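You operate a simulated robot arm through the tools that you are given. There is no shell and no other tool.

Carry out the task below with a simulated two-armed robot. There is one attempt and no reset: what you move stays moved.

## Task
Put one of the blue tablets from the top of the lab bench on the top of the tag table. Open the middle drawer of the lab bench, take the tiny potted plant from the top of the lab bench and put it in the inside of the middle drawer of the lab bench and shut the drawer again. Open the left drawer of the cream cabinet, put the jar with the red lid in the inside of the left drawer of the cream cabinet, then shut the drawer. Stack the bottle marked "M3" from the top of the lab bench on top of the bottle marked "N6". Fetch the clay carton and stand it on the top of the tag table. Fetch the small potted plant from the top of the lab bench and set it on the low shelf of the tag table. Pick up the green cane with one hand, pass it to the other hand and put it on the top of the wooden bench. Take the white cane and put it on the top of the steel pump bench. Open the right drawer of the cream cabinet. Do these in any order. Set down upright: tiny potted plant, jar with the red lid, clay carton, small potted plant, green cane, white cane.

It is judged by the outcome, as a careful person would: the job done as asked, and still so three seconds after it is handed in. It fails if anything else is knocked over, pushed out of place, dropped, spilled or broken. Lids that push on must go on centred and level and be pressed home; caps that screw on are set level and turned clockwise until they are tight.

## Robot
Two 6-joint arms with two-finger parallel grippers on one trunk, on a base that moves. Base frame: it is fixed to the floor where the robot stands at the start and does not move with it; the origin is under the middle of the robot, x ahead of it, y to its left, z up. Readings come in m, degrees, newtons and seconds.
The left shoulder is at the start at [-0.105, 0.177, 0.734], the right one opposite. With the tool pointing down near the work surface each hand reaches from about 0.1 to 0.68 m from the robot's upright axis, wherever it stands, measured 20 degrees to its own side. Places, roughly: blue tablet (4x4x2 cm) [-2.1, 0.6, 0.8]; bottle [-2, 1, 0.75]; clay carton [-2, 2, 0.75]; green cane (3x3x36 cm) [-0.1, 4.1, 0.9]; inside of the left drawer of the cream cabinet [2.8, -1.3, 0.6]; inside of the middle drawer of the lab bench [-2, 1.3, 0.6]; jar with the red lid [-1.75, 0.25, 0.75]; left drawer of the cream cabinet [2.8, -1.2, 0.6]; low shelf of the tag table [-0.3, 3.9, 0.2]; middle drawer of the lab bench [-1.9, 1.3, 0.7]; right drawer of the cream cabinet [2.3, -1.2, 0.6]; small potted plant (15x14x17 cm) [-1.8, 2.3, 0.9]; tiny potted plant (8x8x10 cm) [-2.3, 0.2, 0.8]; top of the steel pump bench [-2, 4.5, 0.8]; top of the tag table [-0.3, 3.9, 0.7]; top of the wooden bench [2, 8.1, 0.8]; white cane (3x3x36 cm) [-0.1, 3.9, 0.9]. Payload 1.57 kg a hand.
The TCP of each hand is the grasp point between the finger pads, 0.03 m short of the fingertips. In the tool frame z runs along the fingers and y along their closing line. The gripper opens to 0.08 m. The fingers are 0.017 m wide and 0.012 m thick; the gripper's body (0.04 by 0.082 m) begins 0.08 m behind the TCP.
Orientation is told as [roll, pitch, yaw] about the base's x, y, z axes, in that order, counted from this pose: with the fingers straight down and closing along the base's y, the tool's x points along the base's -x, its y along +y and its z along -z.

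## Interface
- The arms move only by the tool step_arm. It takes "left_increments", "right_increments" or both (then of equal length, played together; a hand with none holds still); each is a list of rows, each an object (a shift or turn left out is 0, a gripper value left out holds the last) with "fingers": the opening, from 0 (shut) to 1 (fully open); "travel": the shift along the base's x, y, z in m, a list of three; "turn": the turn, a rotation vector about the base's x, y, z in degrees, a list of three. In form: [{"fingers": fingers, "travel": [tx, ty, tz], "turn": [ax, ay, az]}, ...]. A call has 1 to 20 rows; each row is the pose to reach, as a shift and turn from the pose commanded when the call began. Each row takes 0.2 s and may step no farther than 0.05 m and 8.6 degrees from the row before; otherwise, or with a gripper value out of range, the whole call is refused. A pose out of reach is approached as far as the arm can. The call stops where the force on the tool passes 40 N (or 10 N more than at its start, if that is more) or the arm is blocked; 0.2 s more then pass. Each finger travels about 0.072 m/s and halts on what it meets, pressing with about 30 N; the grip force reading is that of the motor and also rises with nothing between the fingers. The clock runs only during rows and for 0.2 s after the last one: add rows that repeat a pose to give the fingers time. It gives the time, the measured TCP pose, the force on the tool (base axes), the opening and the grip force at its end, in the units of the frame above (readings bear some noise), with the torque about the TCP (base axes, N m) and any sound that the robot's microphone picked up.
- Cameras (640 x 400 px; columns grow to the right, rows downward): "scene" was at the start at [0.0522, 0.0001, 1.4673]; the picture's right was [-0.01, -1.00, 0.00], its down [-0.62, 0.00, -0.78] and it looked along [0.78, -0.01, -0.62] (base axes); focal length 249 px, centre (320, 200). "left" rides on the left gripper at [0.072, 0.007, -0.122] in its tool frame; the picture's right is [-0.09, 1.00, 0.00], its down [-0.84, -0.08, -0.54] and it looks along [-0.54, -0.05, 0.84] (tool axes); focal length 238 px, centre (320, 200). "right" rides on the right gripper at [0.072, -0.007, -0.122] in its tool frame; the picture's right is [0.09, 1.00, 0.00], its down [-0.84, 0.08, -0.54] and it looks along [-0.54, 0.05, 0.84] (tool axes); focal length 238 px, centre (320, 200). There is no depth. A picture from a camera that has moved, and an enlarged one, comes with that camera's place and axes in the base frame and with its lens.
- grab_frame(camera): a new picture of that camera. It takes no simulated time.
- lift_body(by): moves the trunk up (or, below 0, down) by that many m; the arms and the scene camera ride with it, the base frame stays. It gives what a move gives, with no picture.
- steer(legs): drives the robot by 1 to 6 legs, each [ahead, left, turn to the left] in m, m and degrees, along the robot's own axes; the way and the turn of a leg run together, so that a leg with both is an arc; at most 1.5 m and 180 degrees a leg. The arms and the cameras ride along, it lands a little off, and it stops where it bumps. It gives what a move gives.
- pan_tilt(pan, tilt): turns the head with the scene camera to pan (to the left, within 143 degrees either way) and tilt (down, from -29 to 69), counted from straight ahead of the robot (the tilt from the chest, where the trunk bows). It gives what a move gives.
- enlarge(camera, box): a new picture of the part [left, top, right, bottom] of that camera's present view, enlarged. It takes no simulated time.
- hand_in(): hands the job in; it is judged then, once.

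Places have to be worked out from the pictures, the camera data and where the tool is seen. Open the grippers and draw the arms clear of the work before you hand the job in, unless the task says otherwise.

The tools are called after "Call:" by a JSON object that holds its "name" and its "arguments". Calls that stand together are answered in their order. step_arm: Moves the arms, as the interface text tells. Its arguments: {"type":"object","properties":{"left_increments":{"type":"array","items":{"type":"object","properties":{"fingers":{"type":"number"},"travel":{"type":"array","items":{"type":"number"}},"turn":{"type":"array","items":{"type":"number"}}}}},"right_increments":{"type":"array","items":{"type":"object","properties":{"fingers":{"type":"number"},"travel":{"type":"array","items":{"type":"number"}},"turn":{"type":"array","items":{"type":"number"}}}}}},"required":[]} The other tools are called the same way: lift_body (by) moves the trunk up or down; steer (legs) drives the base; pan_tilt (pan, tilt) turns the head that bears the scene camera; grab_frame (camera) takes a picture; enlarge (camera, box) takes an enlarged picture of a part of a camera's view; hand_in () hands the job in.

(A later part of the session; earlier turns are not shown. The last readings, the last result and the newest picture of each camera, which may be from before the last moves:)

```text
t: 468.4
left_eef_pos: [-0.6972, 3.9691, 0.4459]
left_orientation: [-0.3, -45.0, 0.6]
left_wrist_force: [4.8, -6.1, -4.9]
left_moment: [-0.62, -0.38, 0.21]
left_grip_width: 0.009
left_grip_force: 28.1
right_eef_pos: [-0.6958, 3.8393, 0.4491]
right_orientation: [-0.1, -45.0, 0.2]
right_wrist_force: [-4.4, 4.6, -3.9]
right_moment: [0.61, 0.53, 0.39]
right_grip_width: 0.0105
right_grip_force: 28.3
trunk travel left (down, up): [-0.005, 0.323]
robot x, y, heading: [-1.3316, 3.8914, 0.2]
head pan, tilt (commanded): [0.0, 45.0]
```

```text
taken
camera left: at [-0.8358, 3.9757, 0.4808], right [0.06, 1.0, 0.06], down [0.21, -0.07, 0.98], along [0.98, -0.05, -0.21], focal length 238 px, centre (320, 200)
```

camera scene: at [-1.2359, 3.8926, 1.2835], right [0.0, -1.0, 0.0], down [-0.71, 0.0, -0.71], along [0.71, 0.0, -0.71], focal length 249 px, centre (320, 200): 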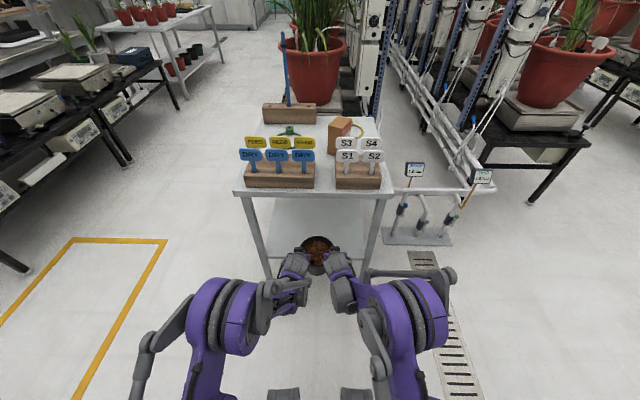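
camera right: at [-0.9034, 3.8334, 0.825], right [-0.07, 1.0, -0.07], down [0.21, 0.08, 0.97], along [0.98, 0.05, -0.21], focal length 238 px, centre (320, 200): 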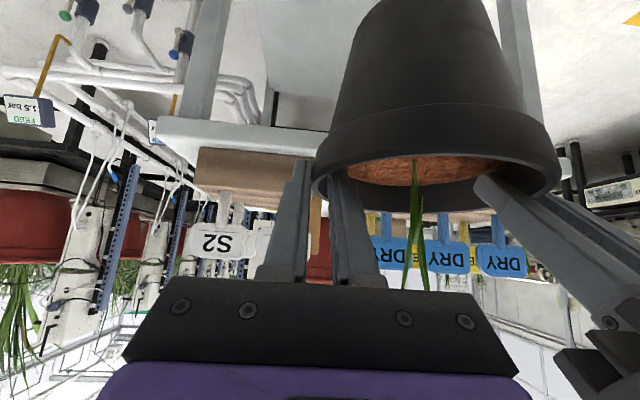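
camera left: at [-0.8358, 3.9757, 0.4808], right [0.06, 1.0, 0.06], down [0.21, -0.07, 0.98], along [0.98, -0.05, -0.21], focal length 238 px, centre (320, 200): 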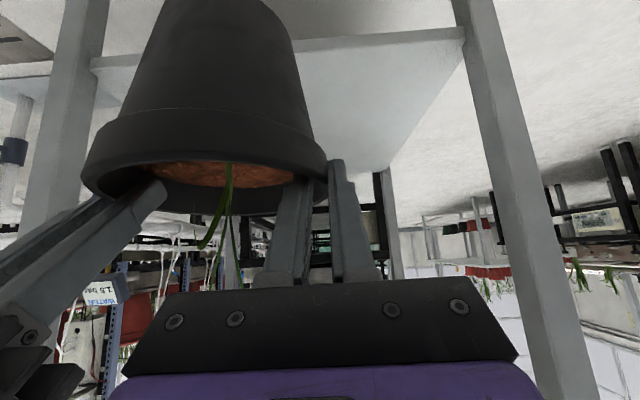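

The shelf is right ahead between the legs. Continue down/forward a bit more, to keep the pot bottom ~3–4 cm above shelf height.

Call:
{"name": "step_arm", "arguments": {"left_increments": [{"travel": [0.02, 0, -0.02]}, {"travel": [0.045, 0, -0.04]}, {"travel": [0.065, 0, -0.058]}], "right_increments": [{"travel": [0.02, 0, -0.02]}, {"travel": [0.045, 0, -0.04]}, {"travel": [0.065, 0, -0.06]}]}}

Call:
{"name": "grab_frame", "arguments": {"camera": "right"}}

```text
t: 469.2
left_eef_pos: [-0.6324, 3.9679, 0.3895]
left_orientation: [-0.3, -44.9, 0.4]
left_wrist_force: [4.2, -9.1, -6.7]
left_moment: [-0.57, 0.18, 0.09]
left_grip_width: 0.0091
left_grip_force: 27.3
right_eef_pos: [-0.6318, 3.8394, 0.3899]
right_orientation: [-0.2, -45.0, 0.2]
right_wrist_force: [-3.6, 8.6, -2.6]
right_moment: [0.81, -0.03, 0.4]
right_grip_width: 0.0106
right_grip_force: 28.5
trunk travel left (down, up): [-0.005, 0.323]
robot x, y, heading: [-1.3304, 3.8939, 0.2]
head pan, tilt (commanded): [0.0, 45.0]
```

```text
taken
camera right: at [-0.7681, 3.8325, 0.4255], right [-0.07, 1.0, -0.07], down [0.21, 0.08, 0.97], along [0.98, 0.05, -0.21], focal length 238 px, centre (320, 200)
```

right: 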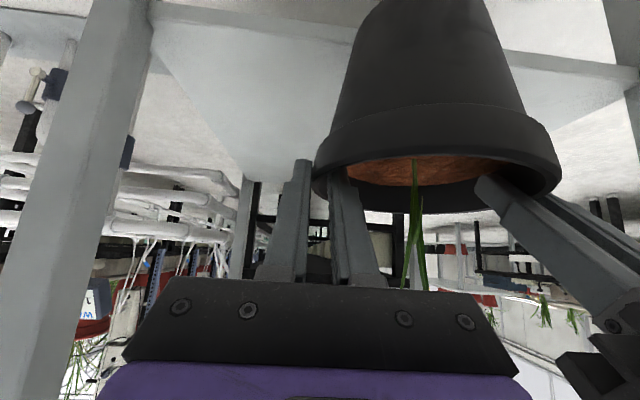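

Shelf z≈0.215; pot bottom ≈0.262. Drive slowly forward 12 cm to carry the pot in over the shelf.

Call:
{"name": "steer", "arguments": {"legs": [[0.12, 0, 0]]}}

Call:
{"name": "grab_frame", "arguments": {"camera": "right"}}

Call:
{"name": "grab_frame", "arguments": {"camera": "left"}}

Call:
{"name": "grab_frame", "arguments": {"camera": "scene"}}

```text
t: 470.4
left_eef_pos: [-0.5139, 3.9695, 0.3895]
left_orientation: [-0.3, -44.8, 0.6]
left_wrist_force: [3.9, -14.9, -5.5]
left_moment: [-0.72, 0.23, 0.0]
left_grip_width: 0.0088
left_grip_force: 27.8
right_eef_pos: [-0.514, 3.8394, 0.389]
right_orientation: [0.0, -44.9, 0.3]
right_wrist_force: [-4.7, 13.9, -2.8]
right_moment: [0.86, -0.09, 0.47]
right_grip_width: 0.0109
right_grip_force: 28.7
trunk travel left (down, up): [-0.005, 0.323]
robot x, y, heading: [-1.2067, 3.8955, 0.1]
head pan, tilt (commanded): [0.0, 45.0]
```

```text
taken
camera right: at [-0.65, 3.8335, 0.4255], right [-0.07, 1.0, -0.07], down [0.21, 0.08, 0.97], along [0.98, 0.05, -0.21], focal length 238 px, centre (320, 200)
```

right: 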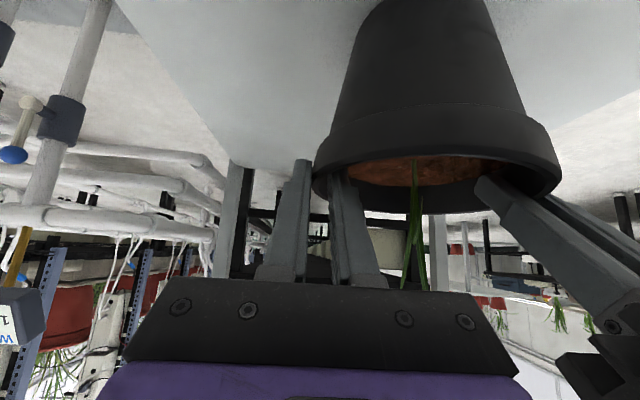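

```text
taken
camera left: at [-0.6522, 3.9762, 0.4242], right [0.06, 1.0, 0.06], down [0.21, -0.07, 0.97], along [0.98, -0.04, -0.21], focal length 238 px, centre (320, 200)
```

left: 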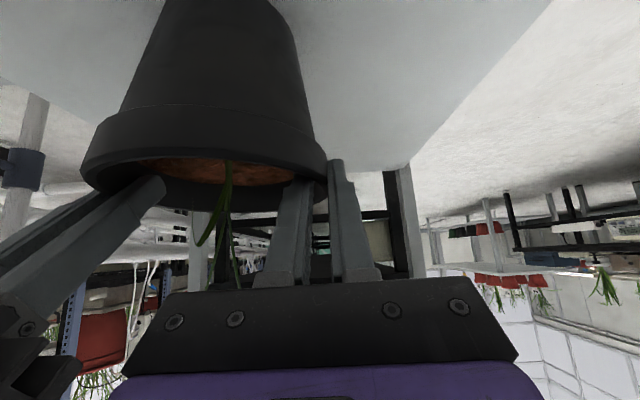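

```text
taken
camera scene: at [-1.1174, 3.8931, 1.2835], right [0.0, -1.0, 0.0], down [-0.71, 0.0, -0.71], along [0.71, 0.0, -0.71], focal length 249 px, centre (320, 200)
```

scene: 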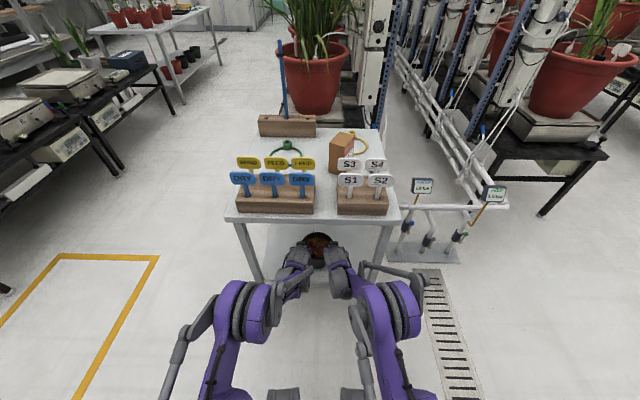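

The pot is over the shelf. Move 3 cm further in while lowering, then fine-step to contact.

Call:
{"name": "step_arm", "arguments": {"left_increments": [{"travel": [0.015, 0.001, -0.01]}, {"travel": [0.03, 0.001, -0.022]}, {"travel": [0.03, 0.001, -0.032]}], "right_increments": [{"travel": [0.015, -0.001, -0.01]}, {"travel": [0.03, -0.001, -0.022]}, {"travel": [0.03, -0.001, -0.032]}]}}

Call:
{"name": "step_arm", "arguments": {"left_increments": [{"travel": [0, 0, -0.004]}, {"travel": [0, 0, -0.008]}], "right_increments": [{"travel": [0, 0, -0.004]}, {"travel": [0, 0, -0.008]}]}}

```text
t: 471.2
left_eef_pos: [-0.4838, 3.9727, 0.3673]
left_orientation: [-0.4, -45.6, 0.8]
left_wrist_force: [-2.8, 2.5, 16.2]
left_moment: [-0.51, -0.23, 0.15]
left_grip_width: 0.0092
left_grip_force: 27.7
right_eef_pos: [-0.4808, 3.8447, 0.3699]
right_orientation: [0.1, -45.8, 0.4]
right_wrist_force: [-3.8, 1.2, 23.7]
right_moment: [0.34, -0.1, 0.09]
right_grip_width: 0.0107
right_grip_force: 28.7
trunk travel left (down, up): [-0.005, 0.323]
robot x, y, heading: [-1.2114, 3.8924, 0.2]
head pan, tilt (commanded): [0.0, 45.0]
stopped in row 3 (right hand): the force on the tool passed its limit at 46 N (the readings are from after the stop); the commanded pose is now the measured one
```

```text
t: 471.6
left_eef_pos: [-0.4829, 3.9739, 0.3657]
left_orientation: [-0.5, -45.8, 0.9]
left_wrist_force: [-9.4, 1.2, 30.1]
left_moment: [-0.71, 0.08, -0.01]
left_grip_width: 0.0091
left_grip_force: 27.6
right_eef_pos: [-0.4793, 3.8449, 0.369]
right_orientation: [0.4, -46.3, 0.6]
right_wrist_force: [-0.4, -1.9, 22.7]
right_moment: [0.29, -0.07, 0.03]
right_grip_width: 0.0107
right_grip_force: 28.5
trunk travel left (down, up): [-0.005, 0.323]
robot x, y, heading: [-1.2158, 3.8891, 0.4]
head pan, tilt (commanded): [0.0, 45.0]
stopped in row 2 (right hand): the force on the tool passed its limit at 43 N (the readings are from after the stop); the commanded pose is now the measured one
```

Contact with the shelf (both hands feel ~25 N upward). Relieve the load by 2–3 mm and look.

Call:
{"name": "step_arm", "arguments": {"left_increments": [{"travel": [0, 0, 0.002]}, {"travel": [0, 0, 0.003]}], "right_increments": [{"travel": [0, 0, 0.0015]}, {"travel": [0, 0, 0.0025]}]}}

Call:
{"name": "grab_frame", "arguments": {"camera": "left"}}

Call:
{"name": "grab_frame", "arguments": {"camera": "right"}}

Call:
{"name": "enlarge", "arguments": {"camera": "scene", "box": [240, 190, 400, 310]}}

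```text
t: 472.2
left_eef_pos: [-0.4812, 3.9732, 0.367]
left_orientation: [-0.4, -45.8, 0.8]
left_wrist_force: [-4.8, 0.7, 25.4]
left_moment: [-0.67, -1.2, -0.1]
left_grip_width: 0.009
left_grip_force: 27.2
right_eef_pos: [-0.4806, 3.8437, 0.3697]
right_orientation: [0.3, -46.1, 0.5]
right_wrist_force: [6.2, 3.6, 10.2]
right_moment: [0.36, -0.8, -0.08]
right_grip_width: 0.0111
right_grip_force: 28.4
trunk travel left (down, up): [-0.005, 0.323]
robot x, y, heading: [-1.2148, 3.8925, 0.2]
head pan, tilt (commanded): [0.0, 45.0]
```

```text
taken
camera left: at [-0.6213, 3.9793, 0.4003], right [0.06, 1.0, 0.06], down [0.2, -0.07, 0.98], along [0.98, -0.04, -0.2], focal length 238 px, centre (320, 200)
```

left: 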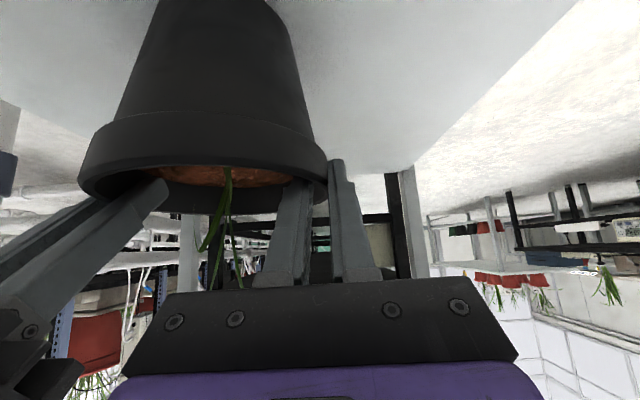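

```text
taken
camera right: at [-0.6177, 3.8362, 0.4023], right [-0.08, 1.0, -0.06], down [0.19, 0.08, 0.98], along [0.98, 0.06, -0.19], focal length 238 px, centre (320, 200)
```

right: 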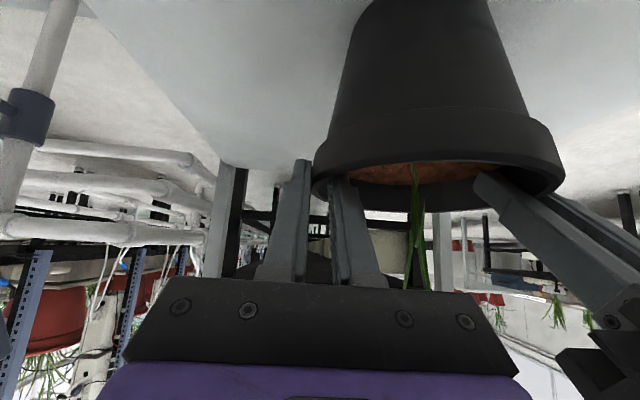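

```text
3.33 times, centred on (320, 250) of scene
camera zoom: at [-1.1225, 3.8935, 1.2839], right [0.01, -1.0, 0.0], down [-0.7, 0.0, -0.71], along [0.71, 0.0, -0.7], focal length 829 px, centre (320, 33)
```

zoom: 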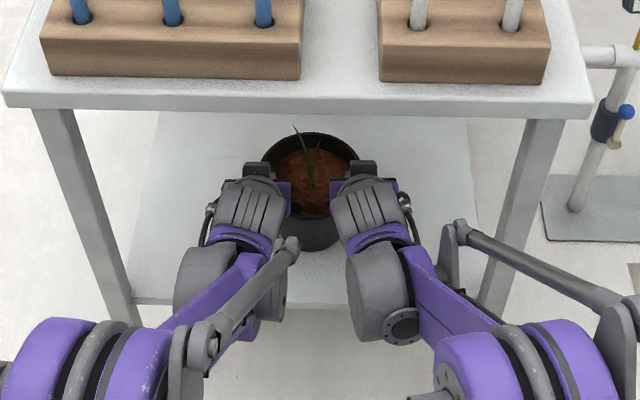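

Call:
{"name": "step_arm", "arguments": {"left_increments": [{"travel": [0, 0, 0.0015]}, {"travel": [0, 0, 0.0025]}], "right_increments": [{"travel": [0, 0, 0.001]}, {"travel": [0, 0, 0.0015]}]}}

```text
t: 472.9
left_eef_pos: [-0.4819, 3.9734, 0.3672]
left_orientation: [-0.3, -45.4, 0.8]
left_wrist_force: [0.9, 1.3, 1.2]
left_moment: [-0.61, -0.7, 0.06]
left_grip_width: 0.0092
left_grip_force: 27.8
right_eef_pos: [-0.4802, 3.8437, 0.3704]
right_orientation: [0.2, -45.9, 0.5]
right_wrist_force: [0.0, 2.6, 7.7]
right_moment: [0.69, -0.35, 0.22]
right_grip_width: 0.0108
right_grip_force: 28.5
trunk travel left (down, up): [-0.005, 0.323]
robot x, y, heading: [-1.2131, 3.8891, 0.7]
head pan, tilt (commanded): [0.0, 45.0]
```

The shelf carries the pot now. Open both hands together.

Call:
{"name": "step_arm", "arguments": {"left_increments": [{"fingers": 0.3}, {"fingers": 0.5}, {"fingers": 0.5}, {"fingers": 0.5}], "right_increments": [{"fingers": 0.3}, {"fingers": 0.5}, {"fingers": 0.5}, {"fingers": 0.5}]}}

Call:
{"name": "grab_frame", "arguments": {"camera": "left"}}

Call:
{"name": "grab_frame", "arguments": {"camera": "right"}}

```text
t: 473.9
left_eef_pos: [-0.481, 3.9724, 0.367]
left_orientation: [-0.5, -45.4, 0.7]
left_wrist_force: [-0.8, -0.3, 0.3]
left_moment: [-0.02, 0.02, 0.02]
left_grip_width: 0.04
left_grip_force: 0.0
right_eef_pos: [-0.4802, 3.8435, 0.3681]
right_orientation: [0.2, -45.9, 0.5]
right_wrist_force: [0.3, -0.6, -0.3]
right_moment: [0.01, 0.03, -0.03]
right_grip_width: 0.04
right_grip_force: 0.1
trunk travel left (down, up): [-0.005, 0.323]
robot x, y, heading: [-1.2103, 3.8928, 0.4]
head pan, tilt (commanded): [0.0, 45.0]
```

```text
taken
camera left: at [-0.6203, 3.9789, 0.4014], right [0.06, 1.0, 0.06], down [0.2, -0.07, 0.98], along [0.98, -0.04, -0.2], focal length 238 px, centre (320, 200)
```

left: 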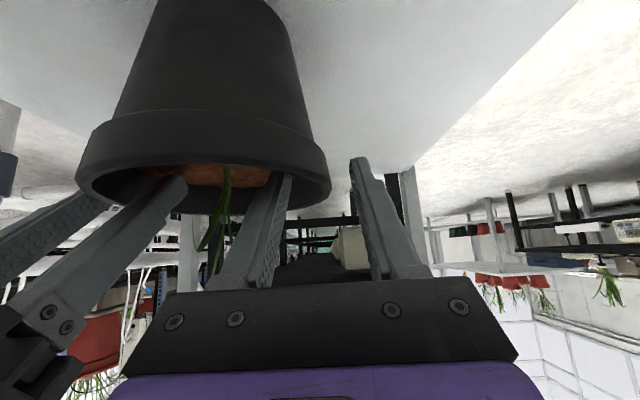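

```text
taken
camera right: at [-0.6171, 3.836, 0.4024], right [-0.08, 1.0, -0.06], down [0.19, 0.08, 0.98], along [0.98, 0.06, -0.2], focal length 238 px, centre (320, 200)
```

right: 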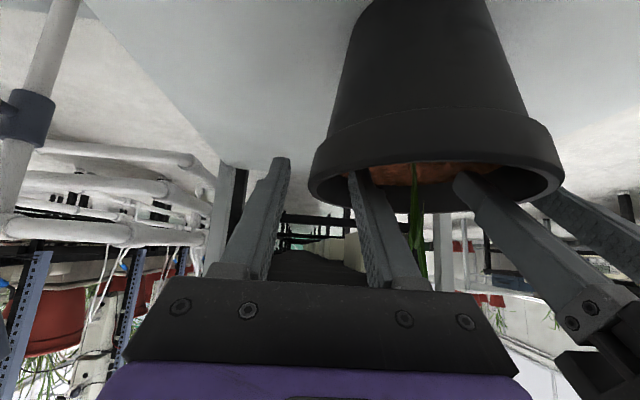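

The pot stands on the shelf. Retract both hands along their finger axes (back and up), then straight back out.

Call:
{"name": "step_arm", "arguments": {"left_increments": [{"travel": [-0.015, 0, 0.015]}, {"travel": [-0.03, 0, 0.03]}, {"travel": [-0.05, 0.005, 0.05]}, {"travel": [-0.075, 0.01, 0.06]}, {"travel": [-0.1, 0.02, 0.06]}], "right_increments": [{"travel": [-0.015, 0, 0.015]}, {"travel": [-0.03, 0, 0.03]}, {"travel": [-0.05, -0.005, 0.05]}, {"travel": [-0.075, -0.01, 0.06]}, {"travel": [-0.1, -0.02, 0.06]}]}}

Call:
{"name": "grab_frame", "arguments": {"camera": "left"}}

Call:
{"name": "grab_frame", "arguments": {"camera": "scene"}}

```text
t: 475.1
left_eef_pos: [-0.5842, 3.9925, 0.4276]
left_orientation: [-0.5, -45.4, 0.7]
left_wrist_force: [-0.5, 0.4, -0.1]
left_moment: [-0.01, 0.02, 0.0]
left_grip_width: 0.0398
left_grip_force: 0.1
right_eef_pos: [-0.5786, 3.8233, 0.4283]
right_orientation: [0.2, -45.9, 0.4]
right_wrist_force: [-0.9, 0.3, -0.3]
right_moment: [-0.04, 0.0, -0.02]
right_grip_width: 0.0399
right_grip_force: 0.1
trunk travel left (down, up): [-0.005, 0.323]
robot x, y, heading: [-1.2126, 3.892, 0.1]
head pan, tilt (commanded): [0.0, 45.0]
```

```text
taken
camera left: at [-0.7232, 3.9992, 0.4621], right [0.06, 1.0, 0.06], down [0.2, -0.07, 0.98], along [0.98, -0.04, -0.2], focal length 238 px, centre (320, 200)
```

left: 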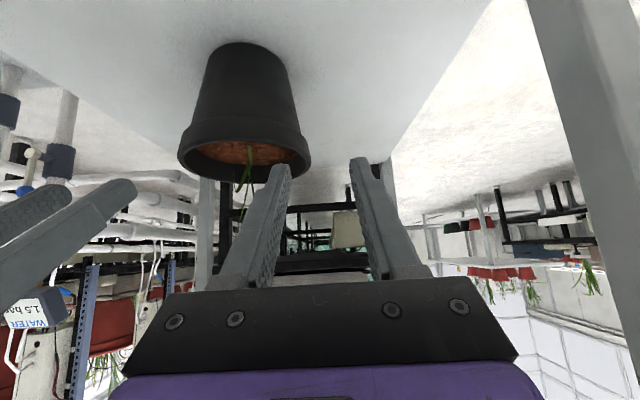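

```text
taken
camera scene: at [-1.1191, 3.8934, 1.2836], right [0.01, -1.0, 0.0], down [-0.71, 0.0, -0.71], along [0.71, 0.0, -0.71], focal length 249 px, centre (320, 200)
```

scene: 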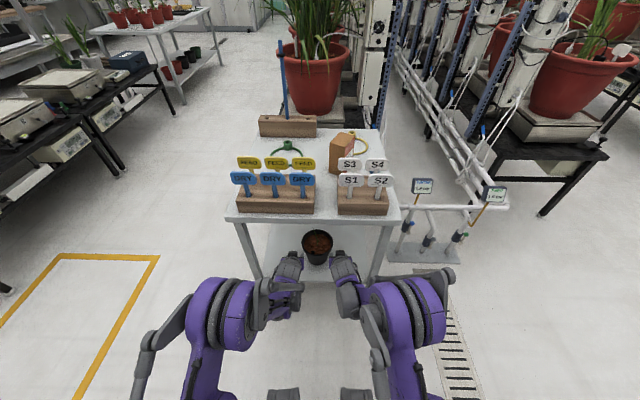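

The plant stands upright on the low shelf. Back the base out 12 cm, then raise the trunk.

Call:
{"name": "steer", "arguments": {"legs": [[-0.12, 0, 0]]}}

Call:
{"name": "lift_body", "arguments": {"by": 0.29}}

Call:
{"name": "step_arm", "arguments": {"left_increments": [{"travel": [-0.01, 0.01, 0.04]}, {"travel": [-0.02, 0.02, 0.08]}, {"travel": [-0.03, 0.04, 0.12]}, {"travel": [-0.04, 0.06, 0.16]}, {"travel": [-0.05, 0.08, 0.2]}, {"travel": [-0.06, 0.1, 0.24]}, {"travel": [-0.07, 0.12, 0.28]}, {"travel": [-0.08, 0.14, 0.32]}, {"travel": [-0.08, 0.14, 0.36]}], "right_increments": [{"travel": [-0.01, -0.01, 0.04]}, {"travel": [-0.02, -0.02, 0.08]}, {"travel": [-0.03, -0.04, 0.12]}, {"travel": [-0.04, -0.06, 0.16]}, {"travel": [-0.05, -0.08, 0.2]}, {"travel": [-0.06, -0.1, 0.24]}, {"travel": [-0.07, -0.12, 0.28]}, {"travel": [-0.08, -0.14, 0.32]}, {"travel": [-0.08, -0.14, 0.36]}]}}

Call:
{"name": "grab_frame", "arguments": {"camera": "scene"}}

```text
t: 476.3
left_eef_pos: [-0.7044, 3.9903, 0.4281]
left_orientation: [-0.4, -45.5, 0.6]
left_wrist_force: [-0.4, -0.2, -0.5]
left_moment: [-0.01, -0.01, 0.01]
left_grip_width: 0.0402
left_grip_force: 0.0
right_eef_pos: [-0.6987, 3.8219, 0.428]
right_orientation: [0.2, -45.9, 0.4]
right_wrist_force: [0.8, 0.2, 0.0]
right_moment: [-0.01, -0.04, 0.01]
right_grip_width: 0.0399
right_grip_force: 0.0
trunk travel left (down, up): [-0.005, 0.323]
robot x, y, heading: [-1.3326, 3.8884, 0.1]
head pan, tilt (commanded): [0.0, 45.0]
```

```text
t: 479.2
left_eef_pos: [-0.7021, 3.9915, 0.717]
left_orientation: [-0.4, -45.4, 0.6]
left_wrist_force: [-0.9, -0.7, 0.1]
left_moment: [0.01, -0.02, 0.01]
left_grip_width: 0.04
left_grip_force: 0.0
right_eef_pos: [-0.7, 3.8223, 0.7179]
right_orientation: [0.3, -45.9, 0.3]
right_wrist_force: [-0.3, 0.3, -0.6]
right_moment: [-0.02, 0.0, 0.04]
right_grip_width: 0.04
right_grip_force: 0.0
trunk travel left (down, up): [-0.295, 0.033]
robot x, y, heading: [-1.3289, 3.8909, -0.0]
head pan, tilt (commanded): [0.0, 45.0]
```

```text
t: 481.2
left_eef_pos: [-0.7841, 4.131, 1.0778]
left_orientation: [-0.3, -45.5, 0.6]
left_wrist_force: [-0.3, -0.8, -0.4]
left_moment: [0.01, 0.01, -0.03]
left_grip_width: 0.0398
left_grip_force: 0.1
right_eef_pos: [-0.7794, 3.6832, 1.0787]
right_orientation: [0.2, -45.9, 0.4]
right_wrist_force: [0.4, -0.4, 0.2]
right_moment: [-0.01, 0.04, 0.01]
right_grip_width: 0.0399
right_grip_force: 0.1
trunk travel left (down, up): [-0.295, 0.033]
robot x, y, heading: [-1.3287, 3.8893, 0.0]
head pan, tilt (commanded): [0.0, 45.0]
```

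```text
taken
camera scene: at [-1.2903, 3.8925, 1.5806], right [0.0, -1.0, 0.0], down [-0.71, 0.0, -0.71], along [0.71, 0.0, -0.71], focal length 249 px, centre (320, 200)
```

scene: 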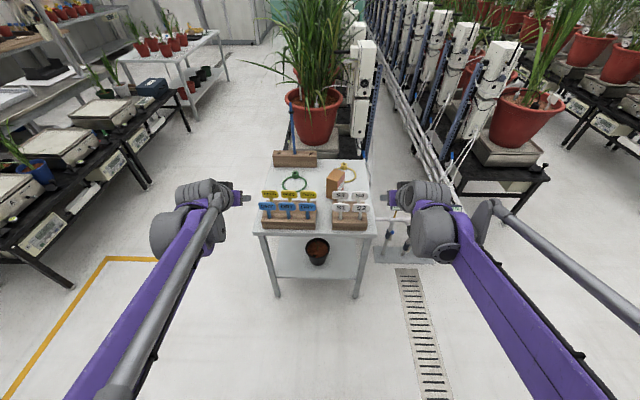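

All good there. Now the jar with the red lid: strafe back along y to the left end of the lab bench and turn to face it.

Call:
{"name": "steer", "arguments": {"legs": [[0.1, -1.2, 0], [0.05, -1.2, 0], [0, -1.05, 0], [0, 0, 180]]}}

Call:
{"name": "grab_frame", "arguments": {"camera": "scene"}}

```text
t: 518.7
left_eef_pos: [-1.6797, 0.1949, 1.079]
left_orientation: [-0.3, -45.5, -176.2]
left_wrist_force: [-0.2, -0.1, 0.5]
left_moment: [-0.03, 0.02, -0.02]
left_grip_width: 0.04
left_grip_force: 0.0
right_eef_pos: [-1.7095, 0.6429, 1.0783]
right_orientation: [0.2, -46.0, -176.4]
right_wrist_force: [0.2, 1.2, -0.8]
right_moment: [-0.02, 0.01, 0.02]
right_grip_width: 0.0398
right_grip_force: 0.0
trunk travel left (down, up): [-0.295, 0.033]
robot x, y, heading: [-1.1456, 0.4676, -176.4]
head pan, tilt (commanded): [0.0, 45.0]
```

```text
taken
camera scene: at [-1.1824, 0.4626, 1.5806], right [-0.06, 1.0, 0.0], down [0.71, 0.04, -0.71], along [-0.71, -0.04, -0.71], focal length 249 px, centre (320, 200)
```

scene: 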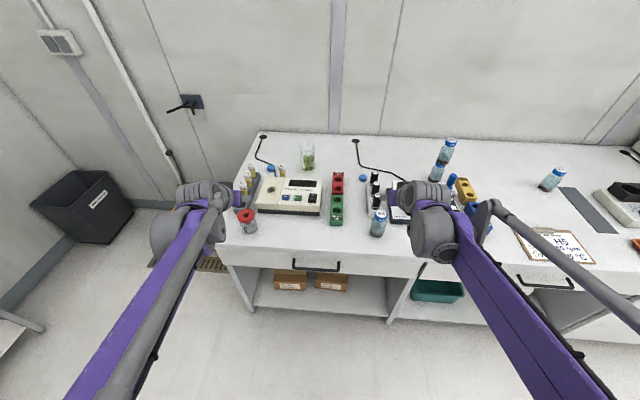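

Call:
{"name": "enlarge", "arguments": {"camera": "scene", "box": [215, 180, 295, 250]}}

Call:
{"name": "grab_frame", "arguments": {"camera": "left"}}

```text
5.71 times, centred on (255, 215) of scene
camera zoom: at [-1.1824, 0.4626, 1.5806], right [-0.06, 1.0, 0.0], down [0.71, 0.04, -0.71], along [-0.71, -0.04, -0.71], focal length 1421 px, centre (691, 114)
```

zoom: 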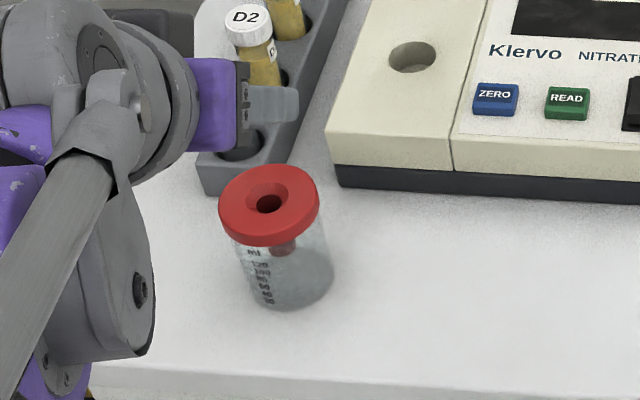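

```text
taken
camera left: at [-1.5444, 0.1967, 1.1127], right [0.0, -1.0, 0.06], down [-0.2, 0.06, 0.98], along [-0.98, -0.01, -0.2], focal length 238 px, centre (320, 200)
```

left: 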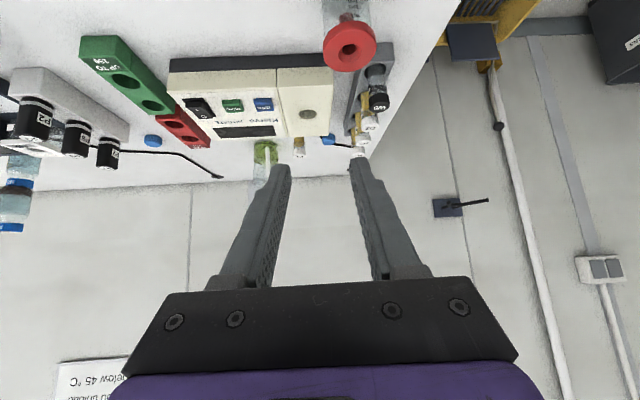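

Jar: base centre ≈(-1.789, 0.148), body ~6 cm, lid top z≈0.873. With the 45° hand I can grip the glass body below the lid. Approach along the finger axis.

Call:
{"name": "step_arm", "arguments": {"left_increments": [{"travel": [-0.004, -0.014, -0.045], "fingers": 1}, {"travel": [-0.008, -0.028, -0.09], "fingers": 1}, {"travel": [-0.011, -0.041, -0.13], "fingers": 1}, {"travel": [-0.012, -0.042, -0.145], "fingers": 1}]}}

Call:
{"name": "grab_frame", "arguments": {"camera": "left"}}

```text
t: 519.7
left_eef_pos: [-1.692, 0.1521, 0.9337]
left_orientation: [-0.3, -45.5, -176.2]
left_wrist_force: [0.3, -0.4, 0.0]
left_moment: [-0.04, 0.01, 0.01]
left_grip_width: 0.08
left_grip_force: 0.1
right_eef_pos: [-1.7088, 0.6424, 1.0781]
right_orientation: [0.2, -45.9, -176.4]
right_wrist_force: [-0.2, -0.4, -0.4]
right_moment: [-0.01, 0.01, -0.02]
right_grip_width: 0.0402
right_grip_force: 0.1
trunk travel left (down, up): [-0.295, 0.033]
robot x, y, heading: [-1.1475, 0.4656, -176.6]
head pan, tilt (commanded): [0.0, 45.0]
```

```text
taken
camera left: at [-1.5557, 0.1542, 0.9672], right [0.0, -1.0, 0.06], down [-0.2, 0.06, 0.98], along [-0.98, -0.01, -0.2], focal length 238 px, centre (320, 200)
```

left: 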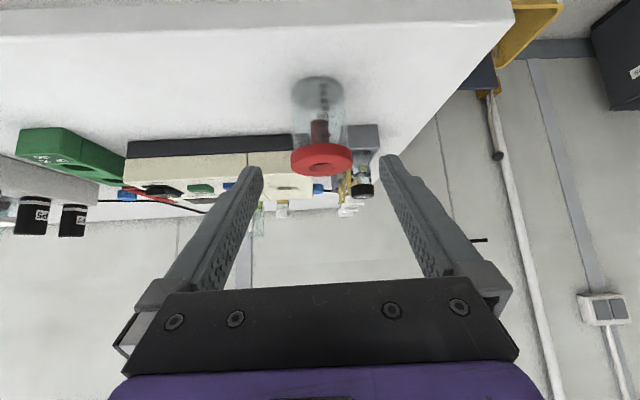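

Aligned. Advance diagonally to straddle the body, and close.

Call:
{"name": "step_arm", "arguments": {"left_increments": [{"travel": [-0.033, -0.002, -0.033], "fingers": 1}, {"travel": [-0.066, -0.004, -0.066], "fingers": 1}, {"travel": [-0.1, -0.006, -0.099], "fingers": 1}]}}

Call:
{"name": "grab_frame", "arguments": {"camera": "left"}}

```text
t: 520.5
left_eef_pos: [-1.7916, 0.1461, 0.8316]
left_orientation: [-0.5, -45.4, -176.1]
left_wrist_force: [-0.4, 0.1, 0.0]
left_moment: [-0.03, 0.0, -0.01]
left_grip_width: 0.0801
left_grip_force: 0.1
right_eef_pos: [-1.7095, 0.6429, 1.078]
right_orientation: [0.2, -45.8, -176.4]
right_wrist_force: [-0.2, 0.0, -0.4]
right_moment: [-0.02, -0.01, -0.02]
right_grip_width: 0.0396
right_grip_force: 0.1
trunk travel left (down, up): [-0.295, 0.033]
robot x, y, heading: [-1.1452, 0.4636, -176.6]
head pan, tilt (commanded): [0.0, 45.0]
```

```text
taken
camera left: at [-1.6557, 0.1472, 0.8658], right [0.0, -1.0, 0.06], down [-0.21, 0.06, 0.98], along [-0.98, -0.01, -0.2], focal length 238 px, centre (320, 200)
```

left: 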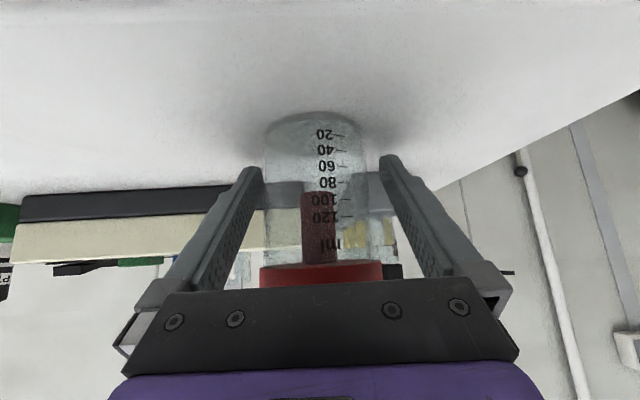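

Call:
{"name": "step_arm", "arguments": {"left_increments": [{"fingers": 0}, {"fingers": 0}, {"fingers": 0}, {"fingers": 0}]}}

Call:
{"name": "grab_frame", "arguments": {"camera": "left"}}

```text
t: 521.5
left_eef_pos: [-1.7904, 0.144, 0.8336]
left_orientation: [-0.4, -45.4, -176.1]
left_wrist_force: [0.1, -0.3, 0.1]
left_moment: [0.0, 0.05, -0.01]
left_grip_width: 0.0577
left_grip_force: 30.5
right_eef_pos: [-1.709, 0.6434, 1.0791]
right_orientation: [0.2, -45.9, -176.4]
right_wrist_force: [0.1, 0.2, -0.4]
right_moment: [0.01, 0.01, 0.0]
right_grip_width: 0.04
right_grip_force: 0.1
trunk travel left (down, up): [-0.295, 0.033]
robot x, y, heading: [-1.1436, 0.466, -176.5]
head pan, tilt (commanded): [0.0, 45.0]
```

```text
taken
camera left: at [-1.6544, 0.1474, 0.8669], right [0.0, -1.0, 0.06], down [-0.2, 0.06, 0.98], along [-0.98, -0.01, -0.2], focal length 238 px, centre (320, 200)
```

left: 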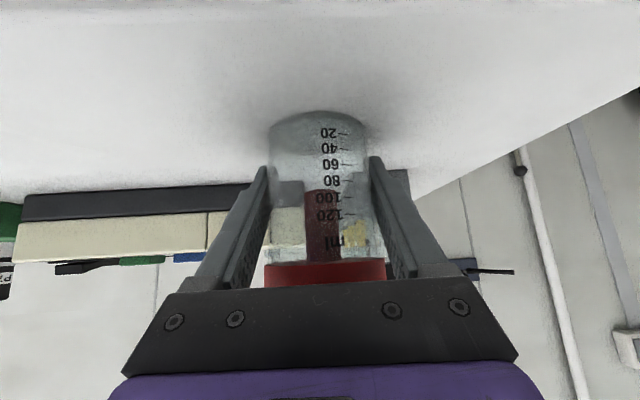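

Jar body gripped (57.7 mm), lid untouched. Lift it and draw back.

Call:
{"name": "step_arm", "arguments": {"left_increments": [{"travel": [0, 0, 0.02]}, {"travel": [0, 0, 0.05]}, {"travel": [0, 0, 0.09]}, {"travel": [0, 0, 0.13]}, {"travel": [0, 0, 0.17]}, {"travel": [0.02, 0, 0.21]}, {"travel": [0.05, 0, 0.24]}, {"travel": [0.09, 0, 0.25]}, {"travel": [0.13, 0, 0.25]}, {"travel": [0.17, 0, 0.25]}, {"travel": [0.21, 0, 0.25]}]}}

Call:
{"name": "grab_frame", "arguments": {"camera": "scene"}}

```text
t: 523.9
left_eef_pos: [-1.5796, 0.1481, 1.0844]
left_orientation: [-0.4, -45.5, -176.1]
left_wrist_force: [0.6, 0.0, -0.8]
left_moment: [0.01, -0.01, -0.01]
left_grip_width: 0.0577
left_grip_force: 30.5
right_eef_pos: [-1.7078, 0.6428, 1.0796]
right_orientation: [0.1, -46.0, -176.4]
right_wrist_force: [0.8, -0.6, -0.1]
right_moment: [-0.01, -0.01, 0.0]
right_grip_width: 0.0399
right_grip_force: 0.0
trunk travel left (down, up): [-0.295, 0.033]
robot x, y, heading: [-1.1422, 0.4657, -176.7]
head pan, tilt (commanded): [0.0, 45.0]
```

```text
taken
camera scene: at [-1.1807, 0.463, 1.5806], right [-0.06, 1.0, 0.0], down [0.7, 0.04, -0.71], along [-0.71, -0.04, -0.71], focal length 249 px, centre (320, 200)
```

scene: 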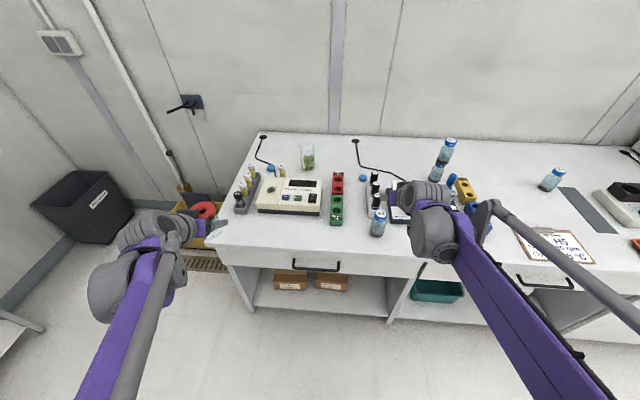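

Tuck the hands in a little, back away, turn round to face down the aisle, and look toward the cream cabinet.

Call:
{"name": "step_arm", "arguments": {"left_increments": [{"travel": [0.0, 0.03, 0]}, {"travel": [0.0, 0.06, 0]}, {"travel": [0.0, 0.09, 0]}, {"travel": [0.0, 0.12, 0]}], "right_increments": [{"travel": [0.03, 0.01, 0]}, {"travel": [0.06, 0.01, 0]}, {"travel": [0.09, 0.02, 0]}, {"travel": [0.12, 0.02, 0]}]}}

Call:
{"name": "steer", "arguments": {"legs": [[-0.3, 0, 0], [0, 0, 176.5]]}}

Call:
{"name": "pan_tilt", "arguments": {"pan": 0, "tilt": 25}}

Call:
{"name": "grab_frame", "arguments": {"camera": "scene"}}

```text
t: 524.9
left_eef_pos: [-1.5825, 0.2672, 1.0841]
left_orientation: [-0.4, -45.6, -176.1]
left_wrist_force: [0.0, 0.2, -0.1]
left_moment: [0.02, 0.01, 0.01]
left_grip_width: 0.0575
left_grip_force: 30.1
right_eef_pos: [-1.5887, 0.6604, 1.0785]
right_orientation: [0.2, -45.8, -176.4]
right_wrist_force: [0.8, 0.7, -0.6]
right_moment: [-0.02, -0.01, 0.0]
right_grip_width: 0.04
right_grip_force: 0.0
trunk travel left (down, up): [-0.295, 0.033]
robot x, y, heading: [-1.1466, 0.4628, -176.6]
head pan, tilt (commanded): [0.0, 45.0]
```

```text
t: 534.1
left_eef_pos: [-0.3845, 0.6355, 1.0833]
left_orientation: [-0.4, -45.4, -1.9]
left_wrist_force: [-0.4, 0.4, -1.2]
left_moment: [0.03, 0.01, -0.01]
left_grip_width: 0.0576
left_grip_force: 30.1
right_eef_pos: [-0.4157, 0.2432, 1.0781]
right_orientation: [0.2, -45.9, -2.2]
right_wrist_force: [0.4, 0.8, 0.3]
right_moment: [0.01, 0.02, 0.03]
right_grip_width: 0.0398
right_grip_force: 0.1
trunk travel left (down, up): [-0.295, 0.033]
robot x, y, heading: [-0.8403, 0.4802, -2.3]
head pan, tilt (commanded): [0.0, 45.0]
```

```text
t: 534.9
left_eef_pos: [-0.3842, 0.6343, 1.0836]
left_orientation: [-0.3, -45.5, -1.9]
left_wrist_force: [-0.1, 0.1, -0.9]
left_moment: [0.01, -0.02, -0.01]
left_grip_width: 0.0576
left_grip_force: 29.9
right_eef_pos: [-0.4173, 0.2423, 1.0792]
right_orientation: [0.1, -45.9, -2.1]
right_wrist_force: [-1.1, 0.0, -0.4]
right_moment: [0.0, 0.02, 0.02]
right_grip_width: 0.04
right_grip_force: 0.1
trunk travel left (down, up): [-0.295, 0.033]
robot x, y, heading: [-0.8403, 0.4864, -2.5]
head pan, tilt (commanded): [0.0, 25.0]
```

```text
taken
camera scene: at [-0.7865, 0.482, 1.6111], right [-0.04, -1.0, 0.0], down [-0.42, 0.02, -0.91], along [0.91, -0.04, -0.42], focal length 249 px, centre (320, 200)
```

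scene: 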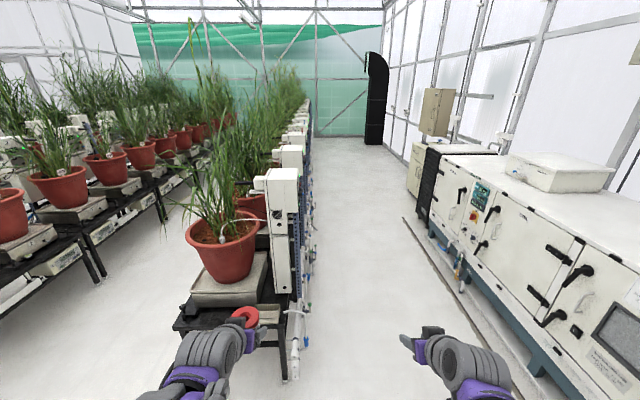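

Call:
{"name": "enlarge", "arguments": {"camera": "scene", "box": [360, 70, 560, 260]}}

Call:
{"name": "steer", "arguments": {"legs": [[0, -0.6, 2.4]]}}

Call:
{"name": "grab_frame", "arguments": {"camera": "scene"}}

```text
2.11 times, centred on (460, 165) of scene
camera zoom: at [-0.7865, 0.482, 1.6111], right [-0.04, -1.0, 0.0], down [-0.42, 0.02, -0.91], along [0.91, -0.04, -0.42], focal length 524 px, centre (25, 274)
```

zoom: 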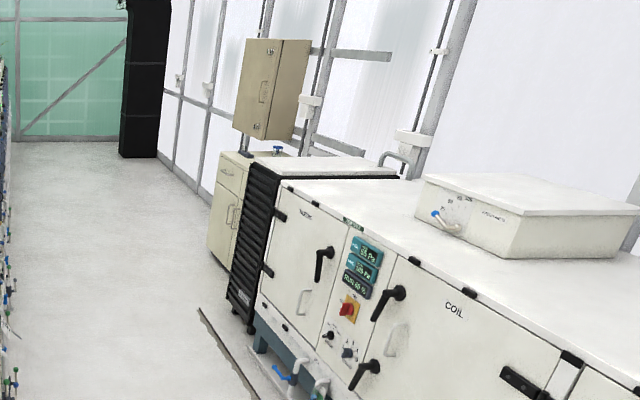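

```text
t: 540.7
left_eef_pos: [-0.4032, 0.0562, 1.0842]
left_orientation: [-0.4, -45.5, 0.4]
left_wrist_force: [0.1, 0.8, -1.0]
left_moment: [-0.01, 0.04, 0.02]
left_grip_width: 0.0576
left_grip_force: 29.7
right_eef_pos: [-0.4197, -0.3369, 1.0792]
right_orientation: [0.2, -45.9, 0.2]
right_wrist_force: [-0.3, 1.0, 0.0]
right_moment: [-0.01, 0.0, -0.01]
right_grip_width: 0.04
right_grip_force: 0.1
trunk travel left (down, up): [-0.295, 0.033]
robot x, y, heading: [-0.8495, -0.1127, -0.2]
head pan, tilt (commanded): [0.0, 25.0]
```

```text
taken
camera scene: at [-0.7987, -0.1137, 1.6112], right [0.0, -1.0, 0.0], down [-0.42, 0.0, -0.91], along [0.91, 0.0, -0.42], focal length 249 px, centre (320, 200)
```

scene: 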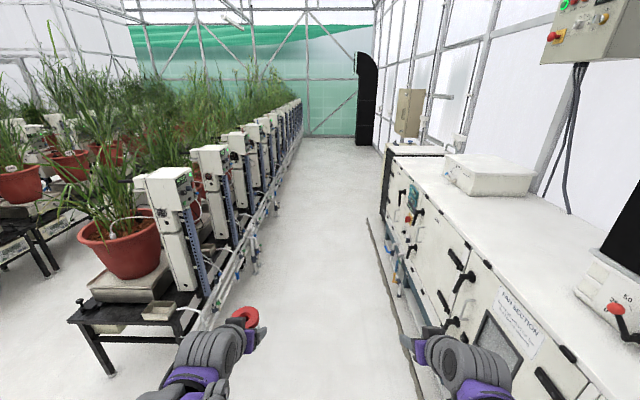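

The aisle (y from about -0.73 to 0.42) is clear. Drive down it to in front of the cream cabinet.

Call:
{"name": "steer", "arguments": {"legs": [[1.5, 0, 0.2], [1.5, -0.02, 0]]}}

Call:
{"name": "pan_tilt", "arguments": {"pan": -55, "tilt": 30}}

Call:
{"name": "grab_frame", "arguments": {"camera": "scene"}}

```text
refused: leg 2 is longer than a leg can be; nothing moved
```

```text
t: 541.9
left_eef_pos: [-0.4035, 0.0564, 1.0839]
left_orientation: [-0.3, -45.5, 0.4]
left_wrist_force: [-0.3, 0.1, 0.3]
left_moment: [0.0, 0.03, 0.05]
left_grip_width: 0.0578
left_grip_force: 29.5
right_eef_pos: [-0.4197, -0.3356, 1.0782]
right_orientation: [0.2, -45.9, 0.2]
right_wrist_force: [-0.1, -0.4, 0.7]
right_moment: [0.01, -0.05, -0.05]
right_grip_width: 0.04
right_grip_force: 0.0
trunk travel left (down, up): [-0.295, 0.033]
robot x, y, heading: [-0.8513, -0.1137, -0.2]
head pan, tilt (commanded): [-55.0, 30.0]
```

```text
taken
camera scene: at [-0.8389, -0.1877, 1.6032], right [-0.82, -0.57, 0.0], down [-0.29, 0.41, -0.87], along [0.5, -0.71, -0.5], focal length 249 px, centre (320, 200)
```

scene: 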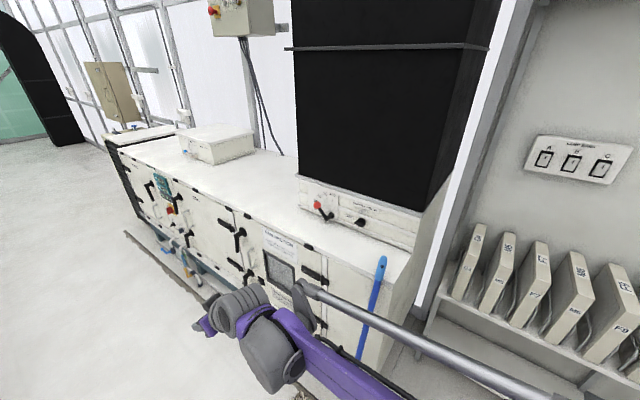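

Call:
{"name": "steer", "arguments": {"legs": [[1.45, 0, 0.2], [1.45, 0, 0], [0.3, 0, 0]]}}

Call:
{"name": "grab_frame", "arguments": {"camera": "scene"}}

```text
t: 557.5
left_eef_pos: [2.7869, 0.1248, 1.0829]
left_orientation: [-0.4, -45.6, 2.1]
left_wrist_force: [-0.1, -0.1, -2.3]
left_moment: [-0.01, 0.0, -0.01]
left_grip_width: 0.0574
left_grip_force: 29.7
right_eef_pos: [2.782, -0.2689, 1.0782]
right_orientation: [0.2, -45.9, 1.7]
right_wrist_force: [-0.1, 0.1, -0.1]
right_moment: [-0.03, 0.04, -0.03]
right_grip_width: 0.0402
right_grip_force: 0.0
trunk travel left (down, up): [-0.295, 0.033]
robot x, y, heading: [2.345, -0.0576, 1.7]
head pan, tilt (commanded): [-55.0, 30.0]
```

```text
taken
camera scene: at [2.3591, -0.1321, 1.6031], right [-0.8, -0.6, 0.0], down [-0.3, 0.4, -0.87], along [0.52, -0.69, -0.5], focal length 249 px, centre (320, 200)
```

scene: 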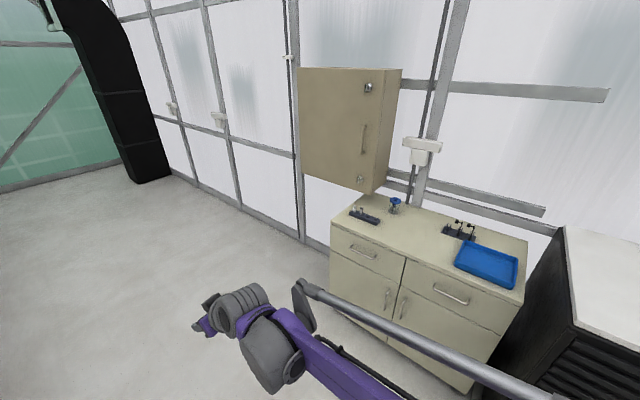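

The cabinet has two top drawers: handles at ≈(2.81, -1.12, 0.65) and (2.34, -1.13, 0.65). Turn to face it and line the right hand up with the left drawer's handle.

Call:
{"name": "steer", "arguments": {"legs": [[0, 0, -91.7], [0, 0.62, 0]]}}

Call:
{"name": "pan_tilt", "arguments": {"pan": 0, "tilt": 35}}

Call:
{"name": "grab_frame", "arguments": {"camera": "scene"}}

```text
t: 567.2
left_eef_pos: [3.1127, -0.5189, 1.0837]
left_orientation: [-0.5, -45.6, -90.8]
left_wrist_force: [0.2, -0.4, -0.9]
left_moment: [0.0, 0.0, -0.01]
left_grip_width: 0.0578
left_grip_force: 30.3
right_eef_pos: [2.7215, -0.4965, 1.0788]
right_orientation: [0.2, -45.9, -90.9]
right_wrist_force: [-0.2, 0.1, 0.5]
right_moment: [-0.03, 0.0, 0.01]
right_grip_width: 0.0401
right_grip_force: 0.0
trunk travel left (down, up): [-0.295, 0.033]
robot x, y, heading: [2.9519, -0.0695, -91.0]
head pan, tilt (commanded): [-55.0, 30.0]
```

```text
t: 568.5
left_eef_pos: [3.1134, -0.5198, 1.0842]
left_orientation: [-0.4, -45.5, -90.7]
left_wrist_force: [-0.4, 0.1, -1.8]
left_moment: [0.01, 0.02, 0.0]
left_grip_width: 0.0575
left_grip_force: 30.1
right_eef_pos: [2.7209, -0.496, 1.0784]
right_orientation: [0.2, -45.9, -90.9]
right_wrist_force: [0.1, -0.3, -0.1]
right_moment: [0.01, -0.03, 0.02]
right_grip_width: 0.0398
right_grip_force: 0.1
trunk travel left (down, up): [-0.295, 0.033]
robot x, y, heading: [2.9521, -0.0679, -91.0]
head pan, tilt (commanded): [0.0, 35.0]
```

```text
taken
camera scene: at [2.9535, -0.1138, 1.5954], right [-1.0, 0.02, 0.0], down [0.01, 0.57, -0.82], along [-0.02, -0.82, -0.57], focal length 249 px, centre (320, 200)
```

scene: 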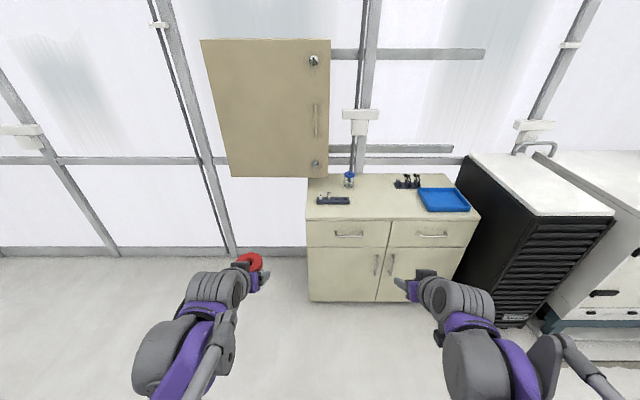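

Triangulating both views: left handle ≈(2.78, -1.077, 0.70), right handle ≈(2.338, -1.077, 0.695). Rotate the right gripper to horizontal, then roll it so the fingers close vertically.

Call:
{"name": "step_arm", "arguments": {"right_increments": [{"turn": [-7.6, 0.13, 0], "travel": [0.01, 0, 0]}, {"turn": [-15.3, 0.27, 0], "travel": [0.02, 0, 0]}, {"turn": [-22.9, 0.4, 0], "travel": [0.03, 0, 0]}, {"turn": [-30.6, 0.53, 0], "travel": [0.04, 0, 0]}, {"turn": [-38.2, 0.67, 0], "travel": [0.05, 0, 0]}, {"turn": [-45.9, 0.8, 0], "travel": [0.06, 0, 0]}]}}

Call:
{"name": "step_arm", "arguments": {"right_increments": [{"turn": [-0.14, -8.2, 0]}, {"turn": [-0.29, -16.4, 0]}, {"turn": [-0.43, -24.6, 0]}, {"turn": [-0.57, -32.8, 0]}, {"turn": [-0.71, -41, 0]}, {"turn": [-0.86, -49.2, 0]}, {"turn": [-1.0, -57.4, 0]}, {"turn": [-1.14, -65.6, 0]}, {"turn": [-1.29, -73.8, 0]}, {"turn": [-1.43, -82, 0]}, {"turn": [-1.57, -90, 0]}]}}

Call:
{"name": "grab_frame", "arguments": {"camera": "scene"}}

```text
t: 569.9
left_eef_pos: [3.1121, -0.5218, 1.0841]
left_orientation: [-0.4, -45.3, -90.7]
left_wrist_force: [-0.1, -0.2, -1.2]
left_moment: [-0.02, 0.01, -0.04]
left_grip_width: 0.0577
left_grip_force: 30.1
right_eef_pos: [2.781, -0.4975, 1.0785]
right_orientation: [-177.5, -88.0, 86.8]
right_wrist_force: [-0.4, 0.4, -0.4]
right_moment: [0.01, 0.01, 0.01]
right_grip_width: 0.04
right_grip_force: 0.0
trunk travel left (down, up): [-0.295, 0.033]
robot x, y, heading: [2.9511, -0.0667, -90.8]
head pan, tilt (commanded): [0.0, 35.0]
```

```text
t: 572.3
left_eef_pos: [3.1145, -0.52, 1.084]
left_orientation: [-0.4, -45.5, -90.7]
left_wrist_force: [1.1, 0.2, -1.2]
left_moment: [0.01, 0.01, 0.0]
left_grip_width: 0.0578
left_grip_force: 30.6
right_eef_pos: [2.7807, -0.4954, 1.0791]
right_orientation: [90.3, 0.2, 177.1]
right_wrist_force: [0.4, -0.2, 0.0]
right_moment: [-0.03, -0.03, -0.04]
right_grip_width: 0.0401
right_grip_force: 0.2
trunk travel left (down, up): [-0.295, 0.033]
robot x, y, heading: [2.9527, -0.0696, -91.6]
head pan, tilt (commanded): [0.0, 35.0]
```

```text
taken
camera scene: at [2.9536, -0.1138, 1.5954], right [-1.0, 0.02, 0.0], down [0.01, 0.57, -0.82], along [-0.02, -0.82, -0.57], focal length 249 px, centre (320, 200)
```

scene: 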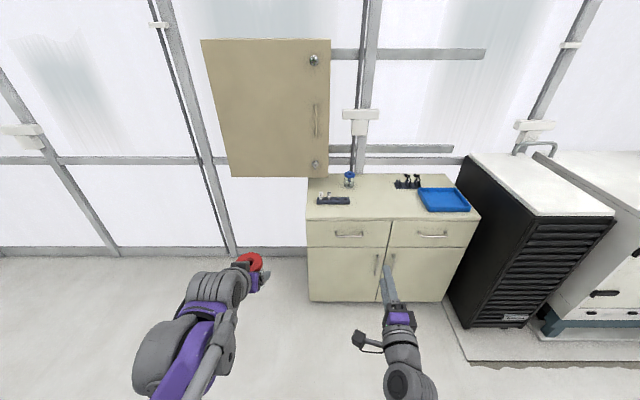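

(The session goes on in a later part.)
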